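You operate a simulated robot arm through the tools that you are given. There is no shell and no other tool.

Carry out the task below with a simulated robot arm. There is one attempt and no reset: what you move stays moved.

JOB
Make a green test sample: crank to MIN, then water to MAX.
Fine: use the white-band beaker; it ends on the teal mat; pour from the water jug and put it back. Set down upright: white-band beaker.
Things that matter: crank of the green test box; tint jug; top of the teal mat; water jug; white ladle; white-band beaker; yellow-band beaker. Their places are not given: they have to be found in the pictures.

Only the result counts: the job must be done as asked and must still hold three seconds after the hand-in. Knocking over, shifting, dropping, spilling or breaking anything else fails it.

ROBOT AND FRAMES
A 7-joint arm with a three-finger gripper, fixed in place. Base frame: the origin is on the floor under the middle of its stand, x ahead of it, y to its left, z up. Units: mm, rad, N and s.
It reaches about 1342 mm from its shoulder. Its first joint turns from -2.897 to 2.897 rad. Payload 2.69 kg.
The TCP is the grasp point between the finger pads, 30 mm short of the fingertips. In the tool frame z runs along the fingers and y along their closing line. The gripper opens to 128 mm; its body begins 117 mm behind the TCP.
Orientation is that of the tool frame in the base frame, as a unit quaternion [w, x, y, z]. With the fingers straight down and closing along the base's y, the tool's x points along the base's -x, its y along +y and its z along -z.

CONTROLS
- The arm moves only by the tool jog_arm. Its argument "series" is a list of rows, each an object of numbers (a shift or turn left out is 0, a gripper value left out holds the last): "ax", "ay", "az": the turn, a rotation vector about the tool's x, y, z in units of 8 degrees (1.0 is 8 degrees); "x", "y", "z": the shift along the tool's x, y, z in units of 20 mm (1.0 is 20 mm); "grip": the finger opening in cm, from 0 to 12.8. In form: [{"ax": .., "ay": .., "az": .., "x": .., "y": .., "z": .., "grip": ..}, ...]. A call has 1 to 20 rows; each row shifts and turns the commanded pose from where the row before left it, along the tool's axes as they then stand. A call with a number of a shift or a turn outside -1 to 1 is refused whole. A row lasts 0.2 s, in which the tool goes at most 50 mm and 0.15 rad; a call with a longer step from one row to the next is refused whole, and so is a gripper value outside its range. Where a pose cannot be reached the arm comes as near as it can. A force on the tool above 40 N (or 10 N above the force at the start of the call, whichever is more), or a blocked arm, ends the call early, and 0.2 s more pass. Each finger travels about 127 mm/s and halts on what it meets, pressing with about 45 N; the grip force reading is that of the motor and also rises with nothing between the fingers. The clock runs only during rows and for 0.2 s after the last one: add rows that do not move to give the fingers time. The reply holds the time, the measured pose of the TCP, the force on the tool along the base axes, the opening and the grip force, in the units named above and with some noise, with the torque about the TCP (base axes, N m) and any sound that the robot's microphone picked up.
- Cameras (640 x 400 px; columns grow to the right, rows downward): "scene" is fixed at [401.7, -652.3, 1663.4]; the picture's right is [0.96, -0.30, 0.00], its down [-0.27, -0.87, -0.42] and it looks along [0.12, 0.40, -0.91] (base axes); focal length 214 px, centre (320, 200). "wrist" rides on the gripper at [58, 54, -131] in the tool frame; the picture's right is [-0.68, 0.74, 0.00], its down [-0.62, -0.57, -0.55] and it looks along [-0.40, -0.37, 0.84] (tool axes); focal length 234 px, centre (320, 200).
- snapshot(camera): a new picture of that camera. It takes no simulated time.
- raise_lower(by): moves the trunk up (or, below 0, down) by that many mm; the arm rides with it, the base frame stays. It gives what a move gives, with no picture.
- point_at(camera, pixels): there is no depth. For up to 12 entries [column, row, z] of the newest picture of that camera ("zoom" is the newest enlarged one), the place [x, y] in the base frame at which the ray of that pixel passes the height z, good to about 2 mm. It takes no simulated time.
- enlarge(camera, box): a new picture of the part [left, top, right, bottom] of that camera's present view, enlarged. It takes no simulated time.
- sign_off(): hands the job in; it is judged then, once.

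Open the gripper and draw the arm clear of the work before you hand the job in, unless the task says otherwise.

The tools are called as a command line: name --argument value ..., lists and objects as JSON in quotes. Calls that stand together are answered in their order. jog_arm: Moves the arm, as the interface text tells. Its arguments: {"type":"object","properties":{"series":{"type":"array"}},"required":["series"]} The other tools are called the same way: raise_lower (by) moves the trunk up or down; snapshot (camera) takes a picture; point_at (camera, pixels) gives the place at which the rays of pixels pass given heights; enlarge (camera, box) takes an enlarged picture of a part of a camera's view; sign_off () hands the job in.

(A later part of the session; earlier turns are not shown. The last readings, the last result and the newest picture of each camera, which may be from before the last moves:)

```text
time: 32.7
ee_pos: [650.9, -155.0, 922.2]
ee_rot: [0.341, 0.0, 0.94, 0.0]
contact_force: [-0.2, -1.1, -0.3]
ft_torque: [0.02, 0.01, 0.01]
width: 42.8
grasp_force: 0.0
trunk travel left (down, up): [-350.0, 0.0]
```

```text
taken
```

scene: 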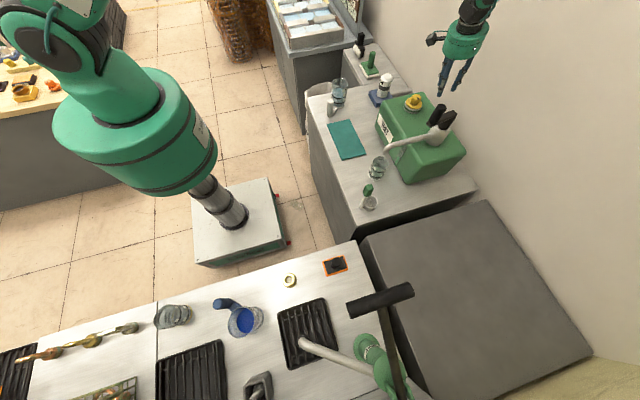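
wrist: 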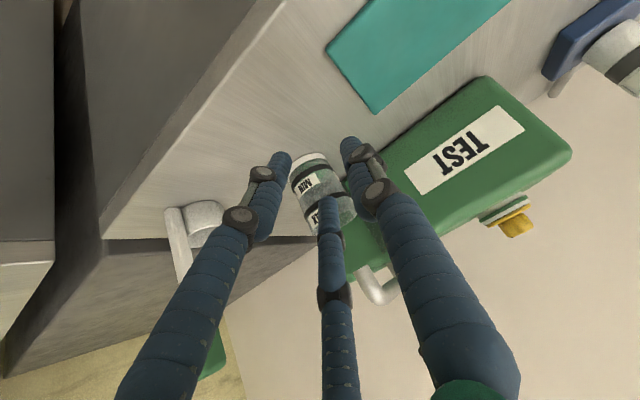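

The beaker is visible between the fingers at (320,185), seen upside-down. I enlarge it.

enlarge --camera "wrist" --box '[275, 140, 375, 250]'

```text
3.64 times, centred on (325, 195) of wrist
```

zoom: 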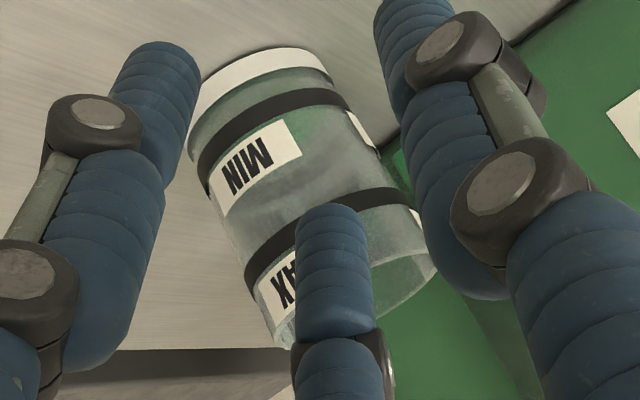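

The fingers hide part of it. I open the fingers wide and rise 80 mm to get a clearer look into the beaker.

jog_arm --series '[{"x": -0.64, "z": -0.766, "grip": 12.8}, {"x": -0.64, "z": -0.766}, {"x": -0.64, "z": -0.766}, {"x": -0.64, "z": -0.766}]'

snapshot --camera "wrist"

enlarge --camera "wrist" --box '[270, 150, 370, 250]'

```text
time: 33.7
ee_pos: [648.5, -153.4, 1000.6]
ee_rot: [0.341, 0.001, 0.94, 0.0]
contact_force: [-0.4, 1.2, -0.1]
ft_torque: [0.0, -0.01, 0.02]
width: 128.0
grasp_force: 0.1
trunk travel left (down, up): [-350.0, 0.0]
```

```text
taken
```

wrist: 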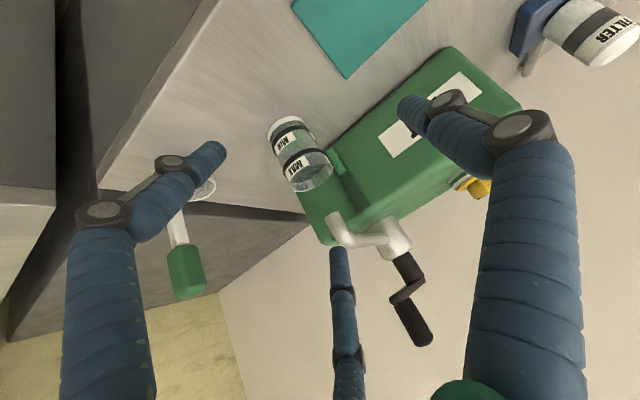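

```text
4.00 times, centred on (320, 200) of wrist
```

zoom: 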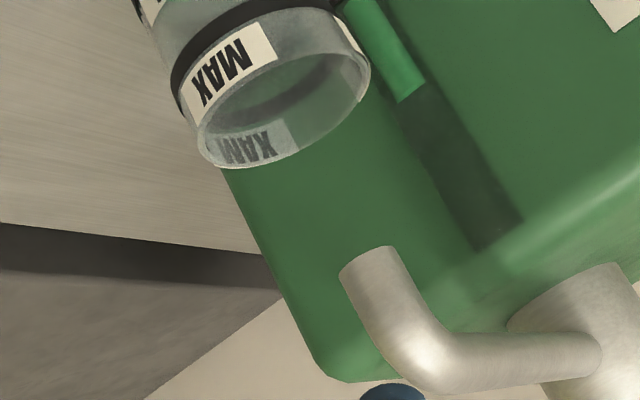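

Now the beaker at (298,155) is unobstructed. I zoom in.

enlarge --camera "wrist" --box '[262, 110, 342, 195]'

```text
4.71 times, centred on (302, 152) of wrist
```

zoom: 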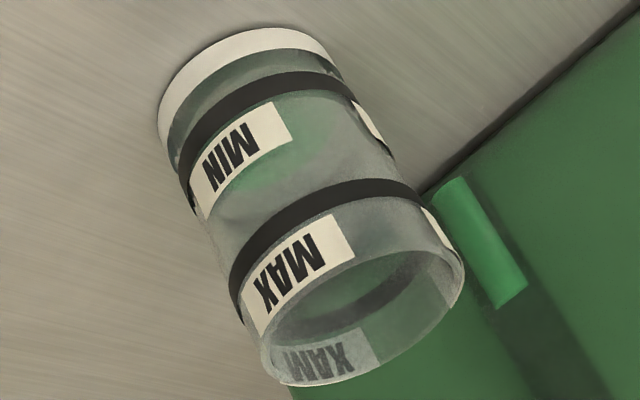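

A green patch appears right of the MIN label around (305,150). I zoom in more to find the liquid surface edge.

enlarge --camera "wrist" --box '[264, 112, 324, 165]'

enlarge --camera "scene" --box '[366, 152, 390, 182]'

```text
7.55 times, centred on (294, 138) of wrist
```

zoom: 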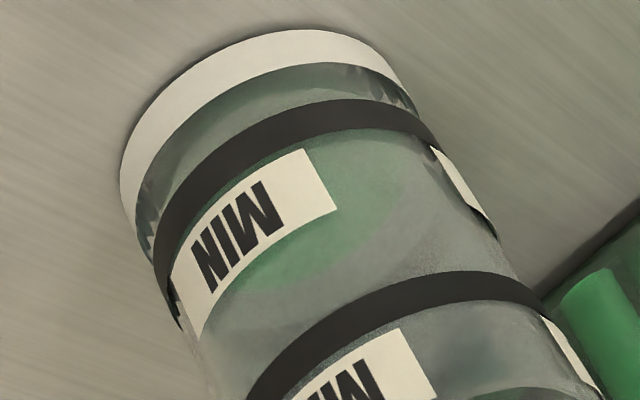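

```text
13.33 times, centred on (378, 167) of scene
```

zoom: 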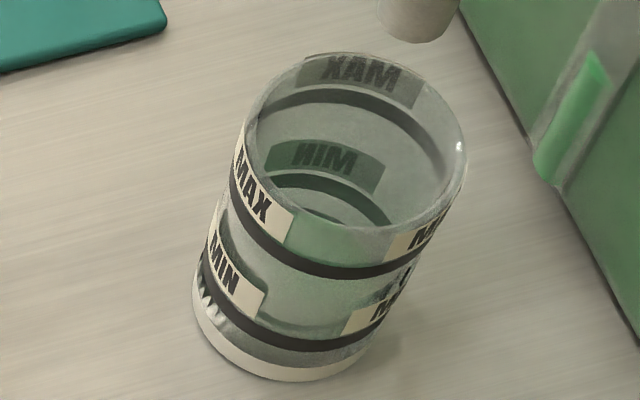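

From the geometry the green surface is at z≈810 while the MIN ring is at about z≈832, so 75° gave only a few mm. I'll close the fist and push the handle from behind instead of caging it: first go up and reposition behind the handle.

jog_arm --series '[{"x": -0.643, "z": -0.766}, {"x": -0.643, "z": -0.766}, {"x": -0.643, "z": -0.766}, {"x": -0.643, "z": -0.766}, {"x": -0.643, "z": -0.766}, {"x": -0.643, "z": -0.766}, {"x": -0.643, "z": -0.766}, {"x": -0.643, "z": -0.766}, {"x": -0.643, "z": -0.766}, {"x": -0.643, "z": -0.766}, {"x": -0.643, "z": -0.766}, {"x": -0.643, "z": -0.766}, {"ay": 0.9, "grip": 0}, {"ay": 0.9}, {"ay": 0.9}, {"ay": 0.8}, {}]'

jog_arm --series '[{"x": -0.941, "y": -0.402, "z": 0.2}, {"x": -0.941, "y": -0.402, "z": 0.2}, {"x": -0.941, "y": -0.402, "z": 0.2}, {"x": -0.941, "y": -0.402, "z": 0.2}, {"x": -0.941, "y": -0.402, "z": 0.2}, {"x": -0.941, "y": -0.402, "z": 0.2}, {"x": -0.941, "y": -0.402, "z": 0.2}, {"x": -0.941, "y": -0.402, "z": 0.2}, {"x": -0.941, "y": -0.402, "z": 0.2}, {"x": -0.941, "y": -0.402, "z": 0.2}, {"x": -0.941, "y": -0.402, "z": 0.2}, {"x": -0.941, "y": -0.402, "z": 0.2}, {"x": -0.941, "y": -0.402, "z": 0.2}, {"x": -0.941, "y": -0.402, "z": 0.2}, {"x": -0.941, "y": -0.402, "z": 0.2}, {"x": -0.941, "y": -0.402, "z": 0.2}]'

snapshot --camera "wrist"

enlarge --camera "scene" --box '[400, 50, 520, 150]'

```text
time: 37.3
ee_pos: [649.8, -154.4, 1238.9]
ee_rot: [0.103, -0.001, 0.995, 0.0]
contact_force: [0.2, -0.2, -0.1]
ft_torque: [0.01, 0.1, 0.0]
width: 2.1
grasp_force: 31.7
trunk travel left (down, up): [-350.0, 0.0]
```

```text
time: 40.7
ee_pos: [954.4, -281.6, 1242.9]
ee_rot: [0.104, 0.0, 0.995, 0.0]
contact_force: [0.6, -1.2, -0.1]
ft_torque: [-0.02, -0.01, 0.02]
width: 2.3
grasp_force: 31.6
trunk travel left (down, up): [-350.0, 0.0]
```

```text
taken
```

wrist: 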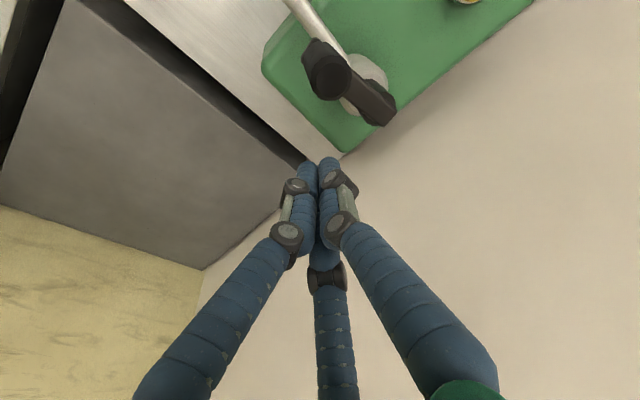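

```text
4.00 times, centred on (460, 100) of scene
```

zoom: 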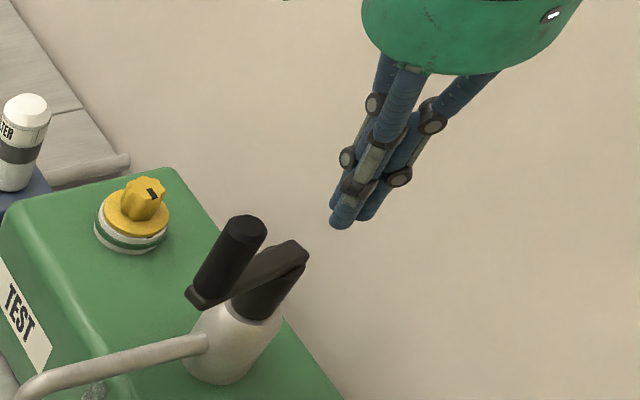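

The fist is closed and the handle top is at wrist pixel (328,75). I verify its place.

point_at --camera "wrist" --pixels '[[328, 75, 1170], [375, 108, 1100]]'

```text
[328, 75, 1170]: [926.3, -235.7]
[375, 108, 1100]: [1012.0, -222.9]
```

The handle is at about (929,−237). I lower the fist behind it at about (962,−290) and then push it clockwise along the circle through roughly 90° of handle travel.

jog_arm --series '[{"x": 0.115, "y": -0.08, "z": 0.927}, {"x": 0.115, "y": -0.08, "z": 0.927}, {"x": 0.115, "y": -0.08, "z": 0.927}, {"x": 0.115, "y": -0.08, "z": 0.927}, {"x": 0.115, "y": -0.08, "z": 0.927}]'

jog_arm --series '[{"x": 0.567, "y": 0.605, "z": -0.121}, {"x": 0.46, "y": 0.695, "z": -0.098}, {"x": 0.333, "y": 0.76, "z": -0.071}, {"x": 0.196, "y": 0.815, "z": -0.042}]'

enlarge --camera "scene" --box '[400, 50, 520, 150]'

enlarge --camera "wrist" --box '[220, 0, 440, 220]'

```text
time: 41.9
ee_pos: [965.8, -291.0, 1147.3]
ee_rot: [0.104, 0.001, 0.995, 0.0]
contact_force: [0.4, 0.0, -1.1]
ft_torque: [0.0, 0.04, -0.02]
width: 2.1
grasp_force: 31.1
trunk travel left (down, up): [-350.0, 0.0]
```

```text
time: 42.9
ee_pos: [932.8, -232.0, 1147.4]
ee_rot: [0.105, 0.0, 0.994, -0.001]
contact_force: [-0.3, -0.5, 0.2]
ft_torque: [-0.01, -0.01, 0.03]
width: 2.4
grasp_force: 31.4
trunk travel left (down, up): [-350.0, 0.0]
```

```text
4.00 times, centred on (460, 100) of scene
```

zoom: 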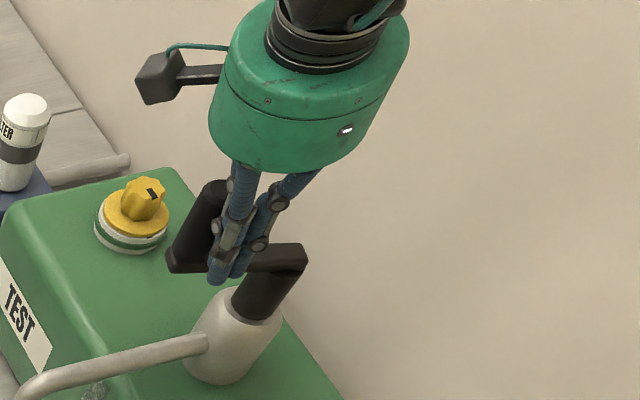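

```text
1.82 times, centred on (330, 110) of wrist
```

zoom: 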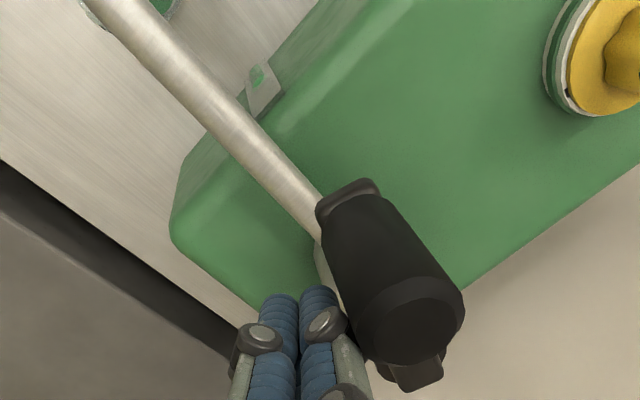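

The fist is pushing the handle around with almost no force. I continue about 50° more along the circle.

jog_arm --series '[{"x": 0.059, "y": 0.835, "z": -0.012}, {"x": -0.088, "y": 0.83, "z": 0.019}, {"x": -0.225, "y": 0.805, "z": 0.048}, {"x": -0.357, "y": 0.75, "z": 0.076}, {"x": -0.479, "y": 0.68, "z": 0.102}]'

enlarge --camera "scene" --box '[400, 50, 520, 150]'

enlarge --camera "scene" --box '[366, 152, 390, 182]'

snapshot --camera "wrist"

```text
time: 44.1
ee_pos: [958.0, -153.0, 1148.5]
ee_rot: [0.105, 0.0, 0.994, -0.001]
contact_force: [0.8, 0.3, -0.5]
ft_torque: [-0.02, -0.03, 0.0]
width: 2.1
grasp_force: 31.7
trunk travel left (down, up): [-350.0, 0.0]
```

```text
4.00 times, centred on (460, 100) of scene
```

zoom: 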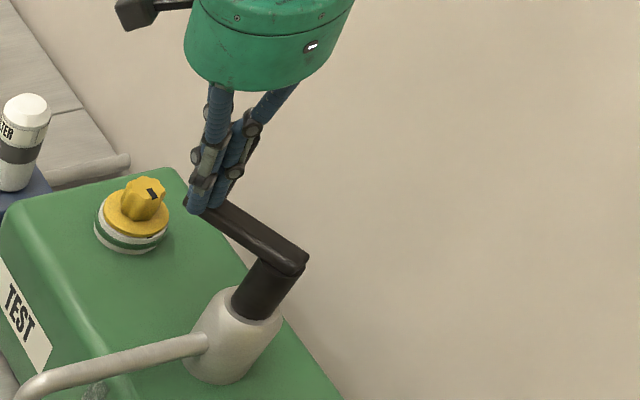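

```text
13.33 times, centred on (378, 167) of scene
```

zoom: 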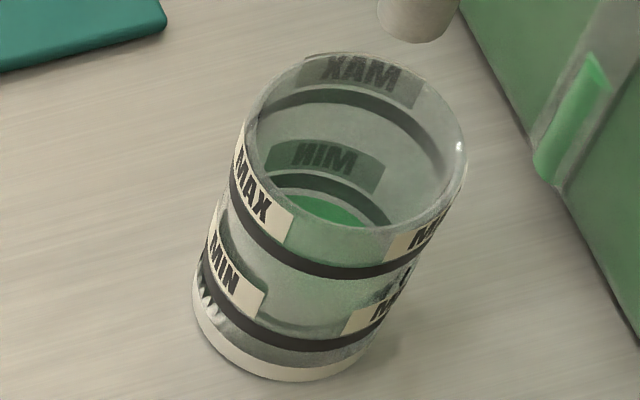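

```text
taken
```

wrist: 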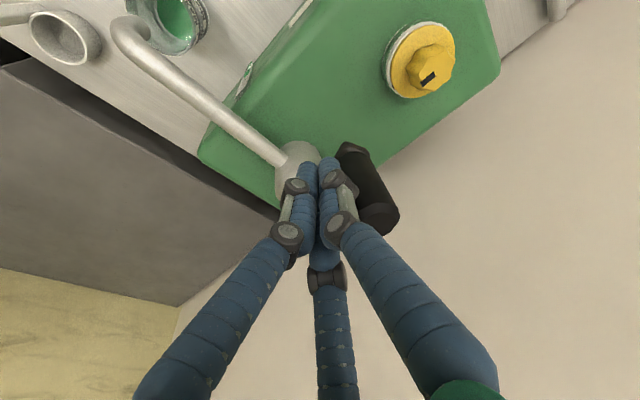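

Bright green liquid surface is now directly visible through the beaker mouth in the scene zoom near (330,208), below the far MIN ring. I compute its height from the far edge pixels and compare with the far MIN ring.

point_at --camera "zoom" --pixels '[[325, 194, 805], [325, 194, 815], [325, 194, 825], [335, 178, 825], [335, 178, 835], [335, 178, 845], [360, 52, 895], [360, 52, 900], [340, 226, 895], [340, 226, 900], [260, 378, 797], [260, 378, 800]]'

enlarge --camera "wrist" --box '[130, 0, 230, 60]'

```text
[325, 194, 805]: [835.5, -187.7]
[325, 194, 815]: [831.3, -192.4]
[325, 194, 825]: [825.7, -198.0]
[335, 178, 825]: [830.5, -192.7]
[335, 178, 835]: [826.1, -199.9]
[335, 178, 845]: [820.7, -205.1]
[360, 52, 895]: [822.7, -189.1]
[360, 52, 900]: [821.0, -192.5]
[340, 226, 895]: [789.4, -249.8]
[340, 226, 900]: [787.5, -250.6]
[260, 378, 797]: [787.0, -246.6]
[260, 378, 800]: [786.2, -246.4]
```

```text
6.40 times, centred on (180, 30) of wrist
```

zoom: 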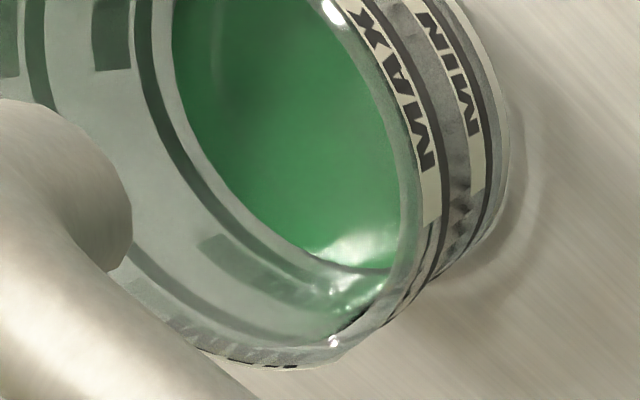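

The wrist zoom shows the green surface just under the inner edge of the MIN ring, with ripples still moving. I let it settle for a second before measuring again.

jog_arm --series '[{}, {}, {}, {}, {}]'

enlarge --camera "wrist" --box '[130, 0, 230, 60]'

enlarge --camera "scene" --box '[366, 152, 390, 182]'

```text
time: 45.3
ee_pos: [958.1, -155.7, 1147.8]
ee_rot: [0.105, 0.0, 0.994, 0.0]
contact_force: [0.0, -0.4, 0.2]
ft_torque: [-0.02, 0.01, 0.01]
width: 2.2
grasp_force: 32.1
trunk travel left (down, up): [-350.0, 0.0]
```

```text
6.40 times, centred on (180, 30) of wrist
```

zoom: 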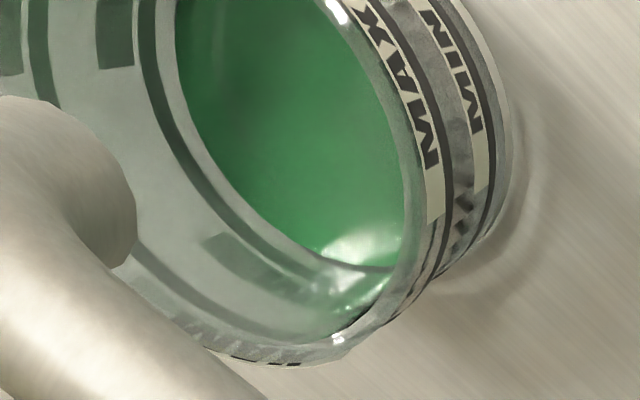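

```text
13.33 times, centred on (378, 167) of scene
```

zoom: 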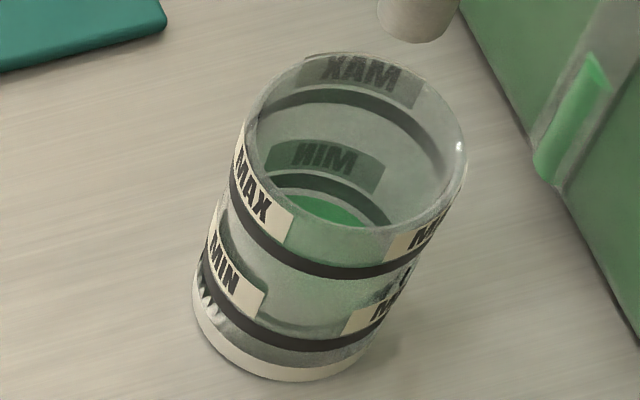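

The surface is steady. Because the ring is on the outer wall, the steep views have parallax, so I take a low side view to judge it precisely: lift, retract, tilt to 60° and descend.

jog_arm --series '[{"x": -0.208, "z": -0.978}, {"x": -0.208, "z": -0.978}, {"x": -0.208, "z": -0.978}, {"x": -0.208, "z": -0.978}, {"x": 0.951, "y": -0.0625, "z": -0.202}, {"x": 0.951, "y": -0.0625, "z": -0.202}, {"x": 0.951, "y": -0.0625, "z": -0.202}, {"x": 0.951, "y": -0.0625, "z": -0.202}, {"x": 0.951, "y": -0.0625, "z": -0.202}, {"x": 0.951, "y": -0.0625, "z": -0.202}, {"x": 0.951, "y": -0.0625, "z": -0.202}, {"x": 0.951, "y": -0.0625, "z": -0.202}, {"x": 0.951, "y": -0.0625, "z": -0.202}, {"x": 0.951, "y": -0.0625, "z": -0.202}, {"x": 0.951, "y": -0.0625, "z": -0.202}, {"x": 0.951, "y": -0.0625, "z": -0.202}, {"x": 0.951, "y": -0.0625, "z": -0.202}, {"x": 0.951, "y": -0.0625, "z": -0.202}, {"x": 0.951, "y": -0.0625, "z": -0.202}, {"x": 0.951, "y": -0.0625, "z": -0.202}]'

jog_arm --series '[{"ay": -1}, {"ay": -1}, {"ay": -1}, {"ay": -1}, {"ay": -1}, {"ay": -1}, {"x": 0.968, "z": 0.559}, {"x": 0.968, "z": 0.559}, {"x": 0.968, "z": 0.559}, {"x": 0.968, "z": 0.559}, {"x": 0.968, "z": 0.559}, {"x": 0.968, "z": 0.559}, {"x": 0.968, "z": 0.559}, {"x": 0.968, "z": 0.559}, {"x": 0.968, "z": 0.559}, {"x": 0.968, "z": 0.559}, {"x": 0.968, "z": 0.559}, {"x": 0.968, "z": 0.559}, {"x": 0.968, "z": 0.559}, {"x": 0.968, "z": 0.559}]'

snapshot --camera "wrist"

snapshot --camera "scene"

```text
time: 49.5
ee_pos: [645.8, -173.1, 1227.9]
ee_rot: [0.104, 0.001, 0.995, 0.0]
contact_force: [0.0, -0.2, 0.2]
ft_torque: [-0.01, -0.05, 0.0]
width: 2.3
grasp_force: 31.4
trunk travel left (down, up): [-350.0, 0.0]
```

```text
time: 53.7
ee_pos: [663.3, -194.8, 928.5]
ee_rot: [0.497, 0.001, 0.868, 0.01]
contact_force: [0.0, 0.2, -0.3]
ft_torque: [0.0, 0.05, 0.01]
width: 1.8
grasp_force: 31.3
out of reach, approached as far as the arm can: row 17, 18, 19, 20
trunk travel left (down, up): [-350.0, 0.0]
```

```text
taken
```

wrist: 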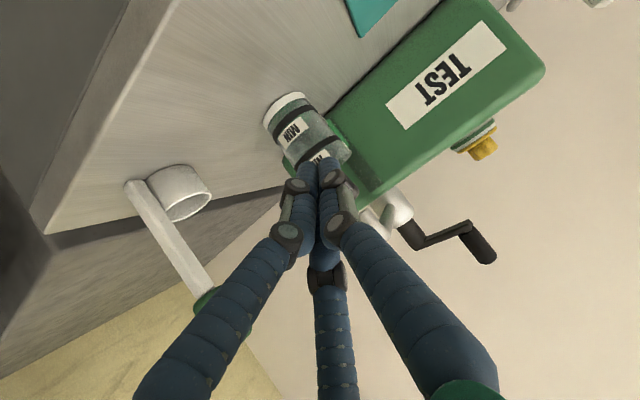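

```text
taken
```

scene: 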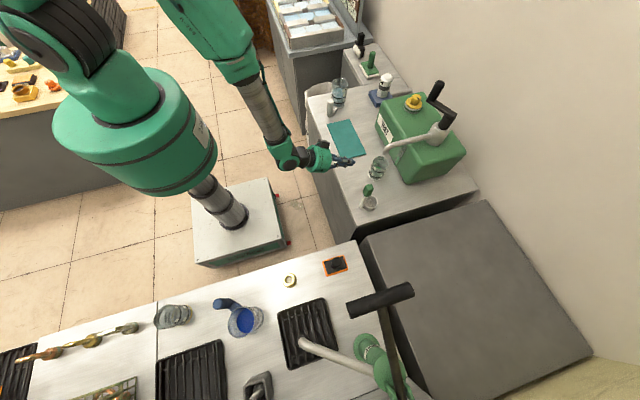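

The beaker shows at (305,130). I zoom in on its lower part.

enlarge --camera "wrist" --box '[255, 85, 355, 170]'

enlarge --camera "wrist" --box '[262, 88, 330, 140]'

```text
4.71 times, centred on (305, 128) of wrist
```

zoom: 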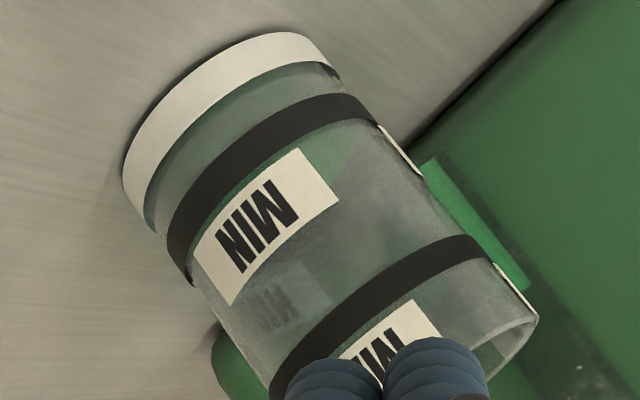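

```text
7.69 times, centred on (296, 114) of wrist
```

zoom: 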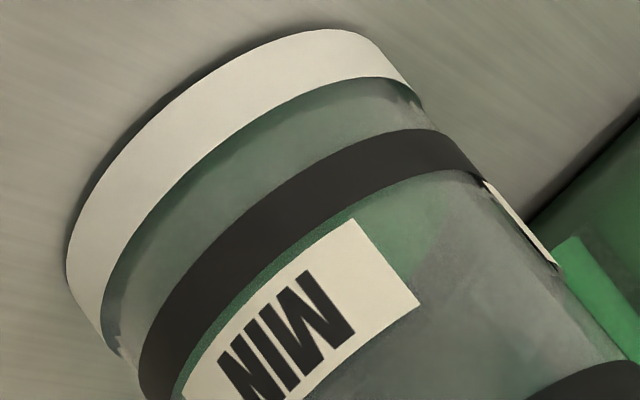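

I use the ray tool on this zoom for the green-to-gray far edge of the surface (435,245) and the near MIN ring's two edges at column 300.

point_at --camera "zoom" --pixels '[[300, 170, 820], [300, 170, 830], [300, 170, 840], [300, 228, 820], [300, 228, 830], [300, 228, 840], [435, 245, 815], [435, 245, 825], [435, 245, 835], [270, 70, 797], [270, 70, 807], [240, 40, 797]]'

```text
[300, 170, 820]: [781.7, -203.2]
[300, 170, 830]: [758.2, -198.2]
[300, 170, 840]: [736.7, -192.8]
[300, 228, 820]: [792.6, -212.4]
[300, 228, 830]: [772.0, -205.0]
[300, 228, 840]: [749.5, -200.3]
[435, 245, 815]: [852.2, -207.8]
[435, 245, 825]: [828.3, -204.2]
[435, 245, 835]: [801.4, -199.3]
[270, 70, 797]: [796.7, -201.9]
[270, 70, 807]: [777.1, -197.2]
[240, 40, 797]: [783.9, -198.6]
```

The near MIN ring spans z≈823–830 (centre ≈827) and the surface is at ≈823, so roughly 25° more cranking is needed. I locate the handle again in the scene picture (top at about (437,87)).

enlarge --camera "scene" --box '[400, 70, 480, 140]'

```text
5.71 times, centred on (440, 105) of scene
```

zoom: 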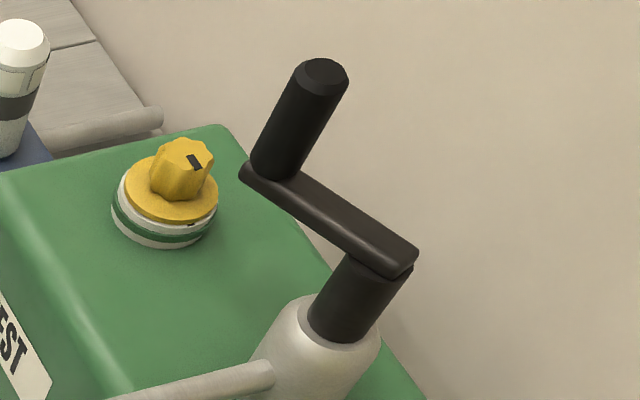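

point_at --camera "zoom" --pixels '[[322, 78, 1170], [272, 175, 1100], [392, 258, 1105], [345, 335, 1025]]'

```text
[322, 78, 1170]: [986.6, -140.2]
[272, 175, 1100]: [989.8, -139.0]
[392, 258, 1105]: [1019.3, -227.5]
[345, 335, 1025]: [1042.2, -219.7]
```

The handle stands at (988,−139). I bring the fist back up and place it behind the handle at about (945,−166), ready for a 25° push.

jog_arm --series '[{"x": -0.928, "z": -0.536}, {"x": -0.928, "z": -0.536}, {"x": -0.928, "z": -0.536}, {"x": -0.928, "z": -0.536}, {"x": -0.928, "z": -0.536}, {"x": -0.928, "z": -0.536}, {"x": -0.928, "z": -0.536}, {"x": -0.928, "z": -0.536}, {"x": -0.928, "z": -0.536}, {"x": -0.928, "z": -0.536}, {"x": -0.928, "z": -0.536}, {"x": -0.928, "z": -0.536}, {"x": -0.928, "z": -0.536}, {"x": -0.928, "z": -0.536}, {"ay": 1}, {"ay": 1}, {"ay": 1}, {"ay": 1}, {"ay": 1}, {"ay": 1}]'

```text
time: 57.9
ee_pos: [665.0, -195.1, 1229.7]
ee_rot: [0.104, 0.001, 0.995, 0.0]
contact_force: [-1.1, 0.4, -10.4]
ft_torque: [0.03, -0.27, 0.04]
width: 2.1
grasp_force: 31.7
trunk travel left (down, up): [-350.0, 0.0]
```

Orientation is back to the 12° tilt. I move across to (945,−166) and descend to z≈1149.

jog_arm --series '[{"x": -0.978, "y": 0.104, "z": 0.208}, {"x": -0.978, "y": 0.104, "z": 0.208}, {"x": -0.978, "y": 0.104, "z": 0.208}, {"x": -0.978, "y": 0.104, "z": 0.208}, {"x": -0.978, "y": 0.104, "z": 0.208}, {"x": -0.978, "y": 0.104, "z": 0.208}, {"x": -0.978, "y": 0.104, "z": 0.208}, {"x": -0.978, "y": 0.104, "z": 0.208}, {"x": -0.978, "y": 0.104, "z": 0.208}, {"x": -0.978, "y": 0.104, "z": 0.208}, {"x": -0.978, "y": 0.104, "z": 0.208}, {"x": -0.978, "y": 0.104, "z": 0.208}, {"x": -0.978, "y": 0.104, "z": 0.208}, {"x": -0.978, "y": 0.104, "z": 0.208}, {"x": 0.208, "z": 0.978}, {"x": 0.208, "z": 0.978}, {"x": 0.208, "z": 0.978}, {"x": 0.208, "z": 0.978}]'

enlarge --camera "scene" --box '[400, 50, 500, 140]'

```text
time: 61.7
ee_pos: [944.6, -165.1, 1147.4]
ee_rot: [0.104, 0.0, 0.995, 0.0]
contact_force: [0.3, -0.2, -0.2]
ft_torque: [0.0, 0.05, -0.02]
width: 1.9
grasp_force: 31.4
trunk travel left (down, up): [-350.0, 0.0]
```

```text
4.44 times, centred on (450, 95) of scene
```

zoom: 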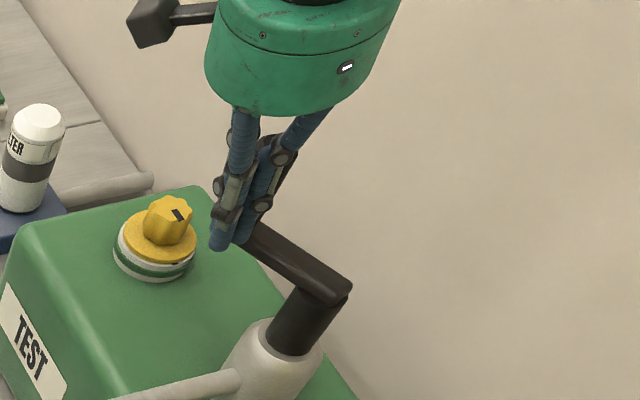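

Now I push the handle about 25° and wait for the liquid to settle.

jog_arm --series '[{"x": -0.655, "y": 0.47, "z": 0.139}, {"x": -0.518, "y": 0.395, "z": 0.11}, {"x": -0.567, "y": 0.325, "z": 0.121}, {"x": -0.601, "y": 0.245, "z": 0.128}, {}, {}, {}]'

enlarge --camera "scene" --box '[366, 152, 390, 182]'

snapshot --camera "wrist"

enlarge --camera "scene" --box '[400, 50, 500, 140]'

```text
time: 63.3
ee_pos: [992.5, -135.8, 1149.6]
ee_rot: [0.105, 0.001, 0.995, 0.001]
contact_force: [-0.1, 0.1, -0.6]
ft_torque: [-0.01, 0.0, 0.02]
width: 2.0
grasp_force: 31.6
trunk travel left (down, up): [-350.0, 0.0]
```

```text
13.33 times, centred on (378, 167) of scene
```

zoom: 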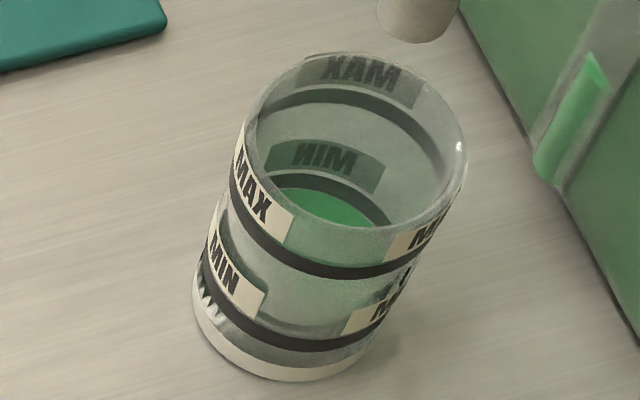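

```text
taken
```

wrist: 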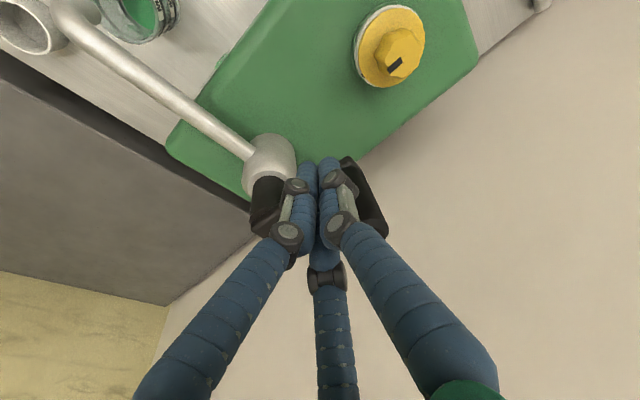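

```text
4.44 times, centred on (450, 95) of scene
```

zoom: 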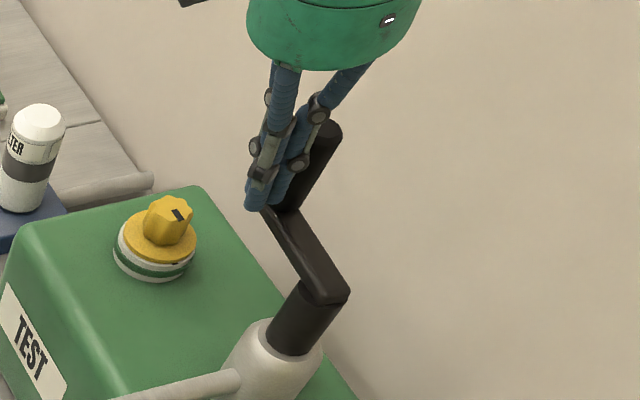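

The surface rose noticeably. I zoom tightly on the far ring and the liquid edge.

enlarge --camera "scene" --box '[370, 160, 386, 170]'

point_at --camera "zoom" --pixels '[[320, 200, 820], [320, 200, 830]]'

enlarge --camera "wrist" --box '[95, 0, 195, 60]'

```text
16.00 times, centred on (378, 165) of scene
```

zoom: 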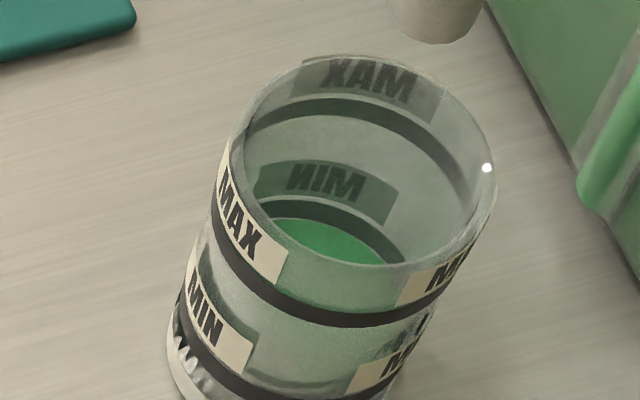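

```text
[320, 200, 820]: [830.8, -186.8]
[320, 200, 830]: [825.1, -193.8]
```

```text
6.40 times, centred on (145, 30) of wrist
```

zoom: 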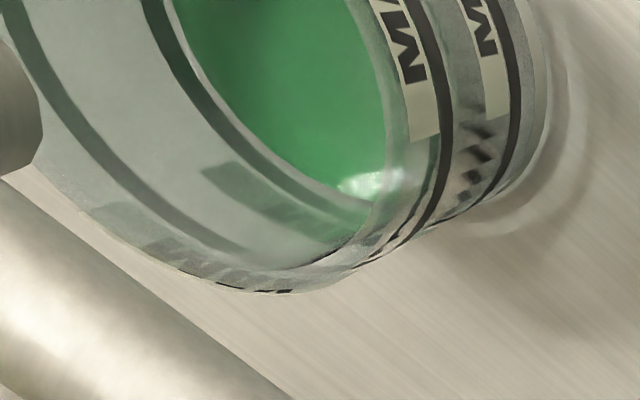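

I re-take the scene zoom so the ray tool applies to it and query the liquid's far edge, the far ring's edges and the rim.

enlarge --camera "scene" --box '[370, 160, 386, 170]'

point_at --camera "zoom" --pixels '[[330, 220, 815], [330, 220, 825], [330, 220, 835], [330, 200, 820], [330, 200, 830], [330, 200, 840], [240, 150, 898], [497, 190, 898], [390, 60, 898], [345, 265, 898], [270, 230, 898], [460, 110, 898]]'

```text
16.00 times, centred on (378, 165) of scene
```

zoom: 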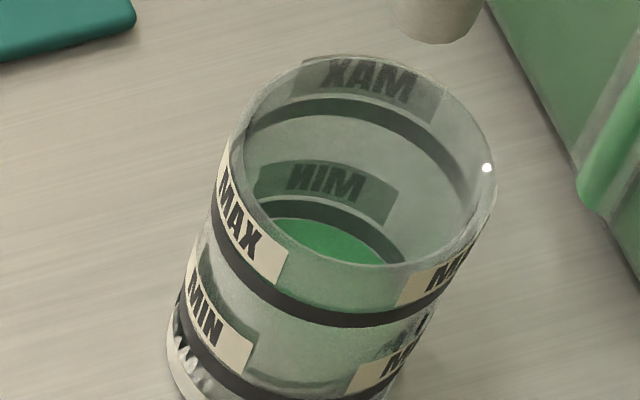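

```text
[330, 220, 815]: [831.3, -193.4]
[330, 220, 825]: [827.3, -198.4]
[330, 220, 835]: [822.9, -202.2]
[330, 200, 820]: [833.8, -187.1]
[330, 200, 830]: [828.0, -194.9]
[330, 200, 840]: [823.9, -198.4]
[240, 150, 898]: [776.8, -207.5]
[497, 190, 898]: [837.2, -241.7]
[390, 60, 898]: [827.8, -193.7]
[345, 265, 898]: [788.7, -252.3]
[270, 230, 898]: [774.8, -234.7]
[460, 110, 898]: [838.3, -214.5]
```

By these rays the surface is now around 824–827 and the ring spans about 821–831. I want a near-horizontal look to be sure, so I lift off, retract, and lower the trunk to get the wrist camera low.

jog_arm --series '[{"x": -0.208, "z": -0.978}, {"x": -0.208, "z": -0.978}, {"x": -0.208, "z": -0.978}, {"x": -0.208, "z": -0.978}, {"x": 0.978, "y": -0.16, "z": -0.208}, {"x": 0.978, "y": -0.16, "z": -0.208}, {"x": 0.978, "y": -0.16, "z": -0.208}, {"x": 0.978, "y": -0.16, "z": -0.208}, {"x": 0.978, "y": -0.16, "z": -0.208}, {"x": 0.978, "y": -0.16, "z": -0.208}, {"x": 0.978, "y": -0.16, "z": -0.208}, {"x": 0.978, "y": -0.16, "z": -0.208}, {"x": 0.978, "y": -0.16, "z": -0.208}, {"x": 0.978, "y": -0.16, "z": -0.208}, {"x": 0.978, "y": -0.16, "z": -0.208}, {"x": 0.978, "y": -0.16, "z": -0.208}, {"x": 0.978, "y": -0.16, "z": -0.208}, {"x": 0.978, "y": -0.16, "z": -0.208}, {"x": 0.978, "y": -0.16, "z": -0.208}, {"x": 0.978, "y": -0.16, "z": -0.208}]'

raise_lower --by -200

```text
time: 67.5
ee_pos: [672.1, -189.1, 1227.7]
ee_rot: [0.105, 0.0, 0.994, 0.0]
contact_force: [0.4, -0.4, 0.4]
ft_torque: [0.01, -0.03, 0.0]
width: 2.1
grasp_force: 31.4
trunk travel left (down, up): [-350.0, 0.0]
```

```text
time: 69.7
ee_pos: [671.6, -187.8, 1027.6]
ee_rot: [0.105, -0.001, 0.995, 0.0]
contact_force: [0.0, 0.1, -0.2]
ft_torque: [0.0, -0.01, 0.02]
width: 2.1
grasp_force: 31.6
trunk travel left (down, up): [-150.0, 200.0]
```

Next I tilt to 60° and go down to about (640,−180,872) for a near-horizontal look at the beaker.

jog_arm --series '[{"ay": -1}, {"ay": -1}, {"ay": -1}, {"ay": -1}, {"ay": -1}, {"ay": -1}, {"x": 0.94, "y": 0.05, "z": 0.311}, {"x": 0.94, "y": 0.05, "z": 0.311}, {"x": 0.94, "y": 0.05, "z": 0.311}, {"x": 0.94, "y": 0.05, "z": 0.311}, {"x": 0.94, "y": 0.05, "z": 0.311}, {"x": 0.94, "y": 0.05, "z": 0.311}, {"x": 0.94, "y": 0.05, "z": 0.311}, {"x": 0.94, "y": 0.05, "z": 0.311}]'

snapshot --camera "wrist"

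```text
time: 72.7
ee_pos: [641.2, -180.2, 871.7]
ee_rot: [0.5, 0.0, 0.866, 0.0]
contact_force: [-0.2, 0.6, 0.5]
ft_torque: [0.01, 0.01, -0.01]
width: 2.1
grasp_force: 31.0
trunk travel left (down, up): [-150.0, 200.0]
```

```text
taken
```

wrist: 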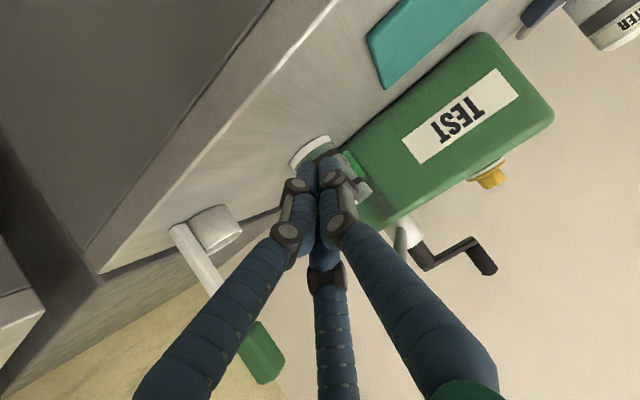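

The closed fingers hide the beaker; I shift 90 mm to +y so it appears left of the fingers.

jog_arm --series '[{"x": -0.087, "y": 0.9, "z": -0.05}, {"x": -0.087, "y": 0.9, "z": -0.05}, {"x": -0.087, "y": 0.9, "z": -0.05}, {"x": -0.087, "y": 0.9, "z": -0.05}, {"x": -0.087, "y": 0.9, "z": -0.05}]'

snapshot --camera "wrist"

enlarge --camera "wrist" --box '[215, 135, 300, 235]'

```text
time: 73.9
ee_pos: [641.5, -91.3, 883.5]
ee_rot: [0.499, 0.001, 0.867, 0.005]
contact_force: [-0.3, 0.0, 0.5]
ft_torque: [-0.01, 0.06, 0.0]
width: 2.1
grasp_force: 31.1
trunk travel left (down, up): [-150.0, 200.0]
```

```text
taken
```

wrist: 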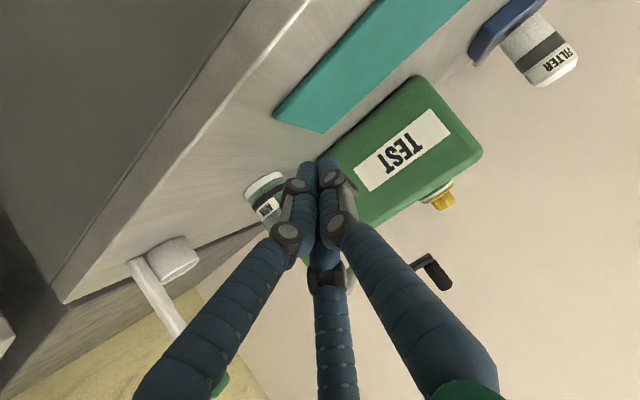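

```text
4.00 times, centred on (258, 185) of wrist
```

zoom: 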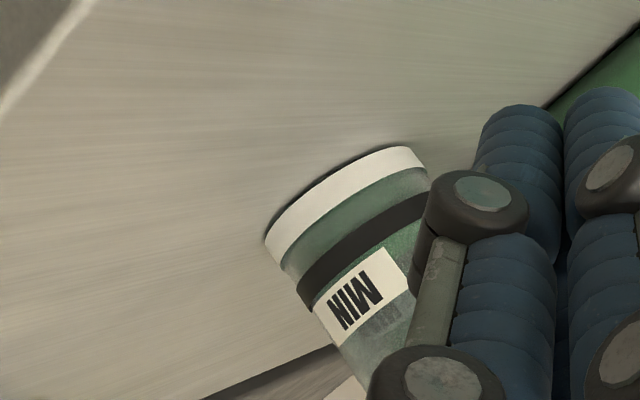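

The MIN ring and label are visible now; I zoom further.

enlarge --camera "wrist" --box '[240, 168, 290, 205]'

```text
10.81 times, centred on (265, 186) of wrist
```

zoom: 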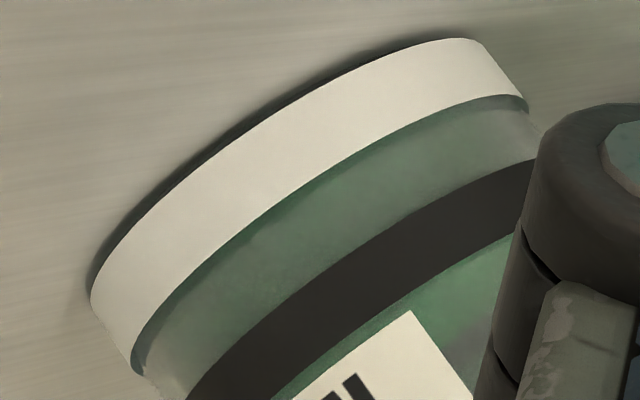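

The finger still covers the right part. I shift another 40 mm to +y.

jog_arm --series '[{"y": 1}, {"y": 1}, {}]'

snapshot --camera "wrist"

enlarge --camera "wrist" --box '[215, 170, 275, 230]'

```text
time: 74.7
ee_pos: [643.2, -65.1, 895.6]
ee_rot: [0.498, -0.001, 0.867, 0.012]
contact_force: [0.5, 0.1, -0.1]
ft_torque: [0.0, -0.01, -0.05]
width: 2.2
grasp_force: 30.6
out of reach, approached as far as the arm can: row 1, 2
trunk travel left (down, up): [-150.0, 200.0]
```

```text
taken
```

wrist: 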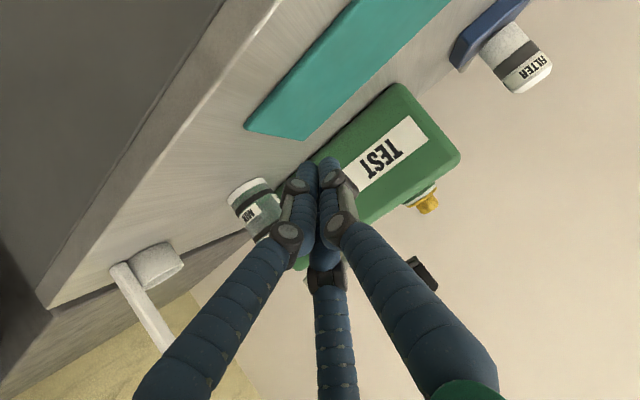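

```text
6.67 times, centred on (245, 200) of wrist
```

zoom: 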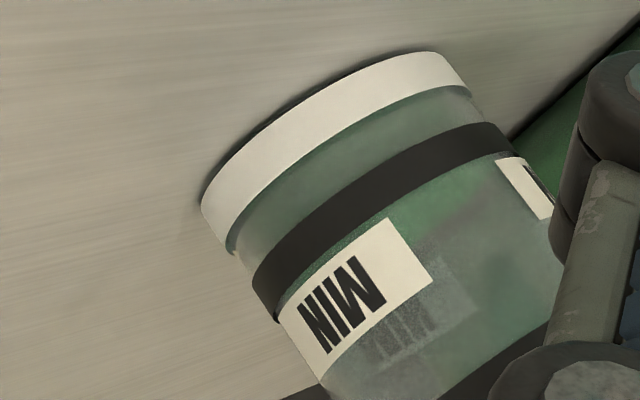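

I zoom in on the area right of the MIN label to find the liquid's far edge and the far ring.

enlarge --camera "wrist" --box '[236, 178, 276, 208]'

```text
13.33 times, centred on (256, 193) of wrist
```

zoom: 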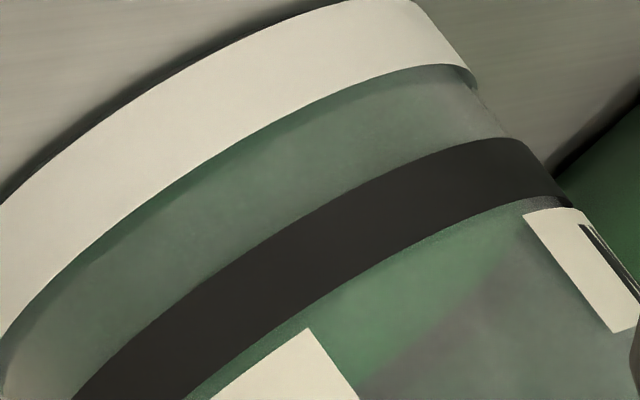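

The green surface ends along a line from (520,235) to (360,385), with a faint darker band (far ring) just beyond. I compute heights with several pixels.

point_at --camera "zoom" --pixels '[[270, 228, 815], [270, 228, 825], [270, 228, 835], [270, 316, 820], [270, 316, 830], [270, 316, 840], [450, 305, 820], [450, 305, 830], [450, 305, 840], [400, 350, 820], [400, 350, 830], [400, 350, 840]]'

```text
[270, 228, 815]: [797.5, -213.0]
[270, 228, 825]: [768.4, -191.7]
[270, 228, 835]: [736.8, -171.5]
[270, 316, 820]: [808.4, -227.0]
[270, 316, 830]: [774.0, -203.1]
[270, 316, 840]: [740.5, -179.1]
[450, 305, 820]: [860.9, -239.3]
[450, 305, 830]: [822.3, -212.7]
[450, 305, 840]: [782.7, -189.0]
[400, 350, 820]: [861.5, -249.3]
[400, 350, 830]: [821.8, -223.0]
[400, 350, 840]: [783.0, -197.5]
```

The surface comes out at z≈825.6 with the near MIN ring spanning 820.7–829 (centre ≈824.9), so the beaker is filled to MIN. Next I prepare a side pinch grasp of the beaker: rise 200 mm, then lower the trunk to its bottom for a comfortable horizontal wrist.

jog_arm --series '[{"x": -0.866, "z": -0.5, "y": -0.5}, {"x": -0.866, "z": -0.5, "y": -0.5}, {"x": -0.866, "z": -0.5, "y": -0.5}, {"x": -0.866, "z": -0.5, "y": -0.5}, {"x": -0.866, "z": -0.5, "y": -0.5}, {"x": -0.866, "z": -0.5, "y": -0.5}, {"x": -0.866, "z": -0.5, "y": -0.5}, {"x": -0.866, "z": -0.5, "y": -0.5}, {"x": -0.866, "z": -0.5}, {"x": -0.866, "z": -0.5}]'

raise_lower --by -150

```text
time: 76.9
ee_pos: [642.7, -147.4, 1093.8]
ee_rot: [0.5, 0.0, 0.866, 0.0]
contact_force: [-0.2, -0.3, 1.0]
ft_torque: [0.0, 0.0, -0.02]
width: 2.3
grasp_force: 32.1
trunk travel left (down, up): [-150.0, 200.0]
```

```text
time: 78.7
ee_pos: [643.1, -146.8, 945.1]
ee_rot: [0.5, 0.0, 0.866, 0.0]
contact_force: [-0.5, -0.1, 0.1]
ft_torque: [-0.01, 0.0, 0.01]
width: 2.1
grasp_force: 31.7
trunk travel left (down, up): [0.0, 350.0]
```

Trunk is at the bottom, TCP at z=945. I tilt to 78° and roll +90° about the tool axis so the single finger is on top and the other two flank the beaker, opening to 9.6 cm.

jog_arm --series '[{"ay": -0.75, "grip": 9.6}, {"ay": -0.75}, {"ay": -0.75}, {"az": 0.9375}, {"az": 0.9375}, {"az": 0.9375}, {"az": 0.9375}, {"az": 0.9375}, {"az": 0.9375}, {"az": 0.9375}, {"az": 0.9375}, {"az": 0.9375}, {"az": 0.9375}, {"az": 0.9375}, {"az": 0.9375}]'

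snapshot --camera "wrist"

snapshot --camera "scene"

```text
time: 81.8
ee_pos: [643.7, -147.3, 943.7]
ee_rot: [0.445, 0.55, 0.549, 0.445]
contact_force: [-0.4, 0.2, 0.6]
ft_torque: [-0.01, -0.01, 0.0]
width: 96.2
grasp_force: 0.1
trunk travel left (down, up): [0.0, 350.0]
```

```text
taken
```

wrist: 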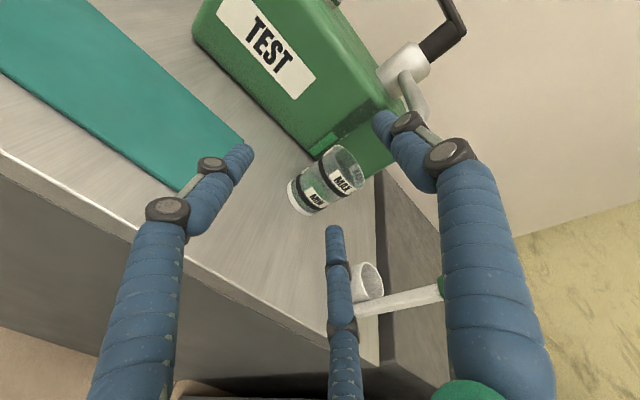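

```text
taken
```

scene: 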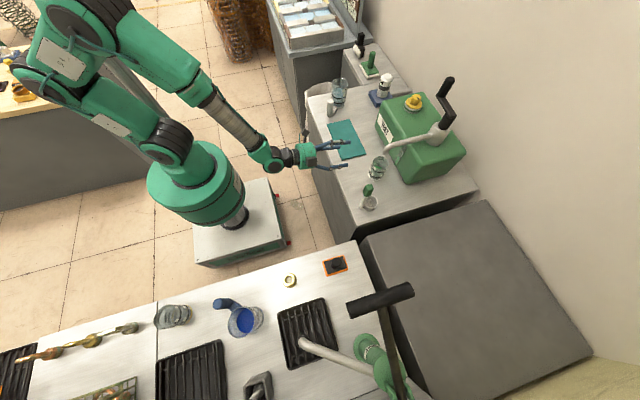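

The roll worked and this view shows the beaker upright-ish with green up to the MIN ring near (312,195). I zoom on it as a further level check.

enlarge --camera "wrist" --box '[280, 140, 370, 220]'

```text
5.00 times, centred on (325, 180) of wrist
```

zoom: 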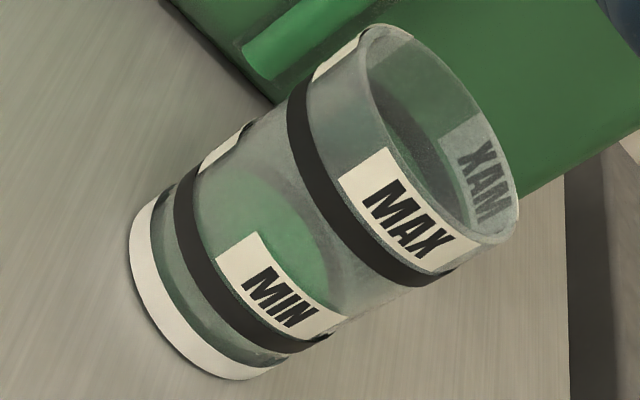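

A very clear view of the surface ellipse. I zoom more on the MIN ring and surface for measurement.

enlarge --camera "wrist" --box '[284, 168, 334, 216]'

```text
8.33 times, centred on (309, 192) of wrist
```

zoom: 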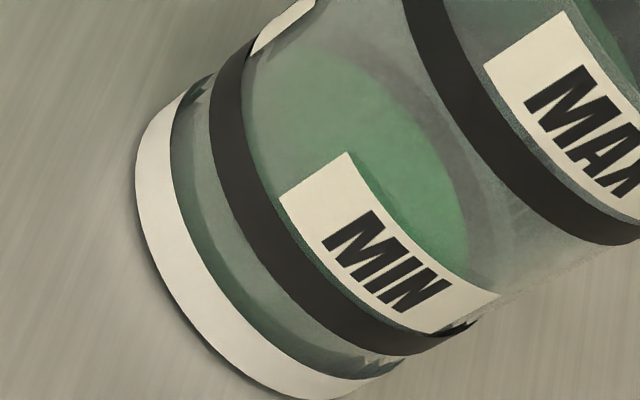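

Both the ring (820–829) and the surface (≈825.5) agree: MIN is reached. Now I line up with the beaker: y→−224, z→873, then check alignment before the straight approach.

jog_arm --series '[{"x": -0.96}, {"x": -0.96}, {"x": -0.96}, {"x": -0.96}, {"y": -0.868, "z": 0.185}, {"y": -0.868, "z": 0.185}, {"y": -0.868, "z": 0.185}, {"y": -0.868, "z": 0.185}, {"y": 0.2, "z": 0.94}, {"y": 0.2, "z": 0.94}]'

snapshot --camera "wrist"

enlarge --camera "scene" --box '[290, 110, 420, 220]'

```text
time: 84.0
ee_pos: [682.3, -225.4, 874.0]
ee_rot: [0.445, 0.55, 0.55, 0.445]
contact_force: [-0.3, 0.5, 0.2]
ft_torque: [-0.02, 0.02, -0.03]
width: 95.9
grasp_force: 0.0
trunk travel left (down, up): [0.0, 350.0]
```

```text
taken
```

wrist: 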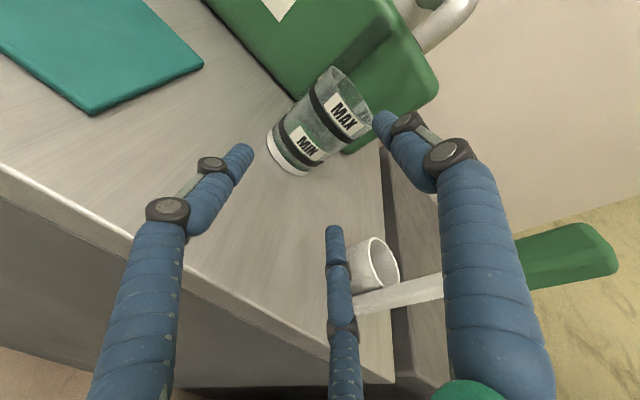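

```text
3.64 times, centred on (355, 165) of scene
```

zoom: 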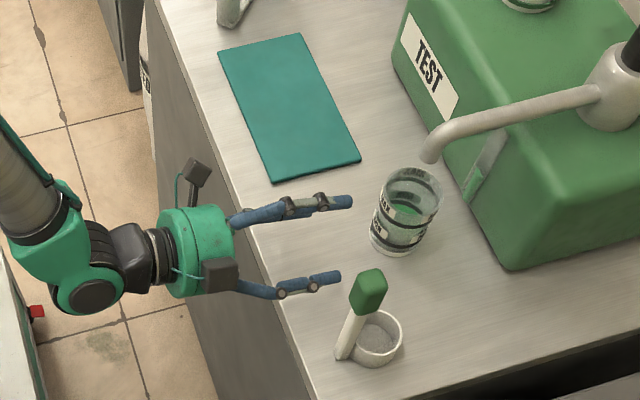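

Two small modules stick out of the hand at scene-zoom (198,170) and (220,272), and the ladle's tall handle is near (680,−353). I check the clearance of the lower module before advancing.

point_at --camera "zoom" --pixels '[[232, 288, 900], [232, 288, 940], [232, 288, 960], [340, 275, 850], [352, 202, 850], [370, 290, 968], [345, 355, 800], [405, 195, 898], [395, 250, 797]]'

```text
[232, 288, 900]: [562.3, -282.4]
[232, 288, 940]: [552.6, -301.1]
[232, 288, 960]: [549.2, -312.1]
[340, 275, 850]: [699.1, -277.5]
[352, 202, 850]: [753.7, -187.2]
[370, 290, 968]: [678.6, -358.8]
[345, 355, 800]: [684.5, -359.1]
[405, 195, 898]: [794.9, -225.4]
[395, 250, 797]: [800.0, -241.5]
```

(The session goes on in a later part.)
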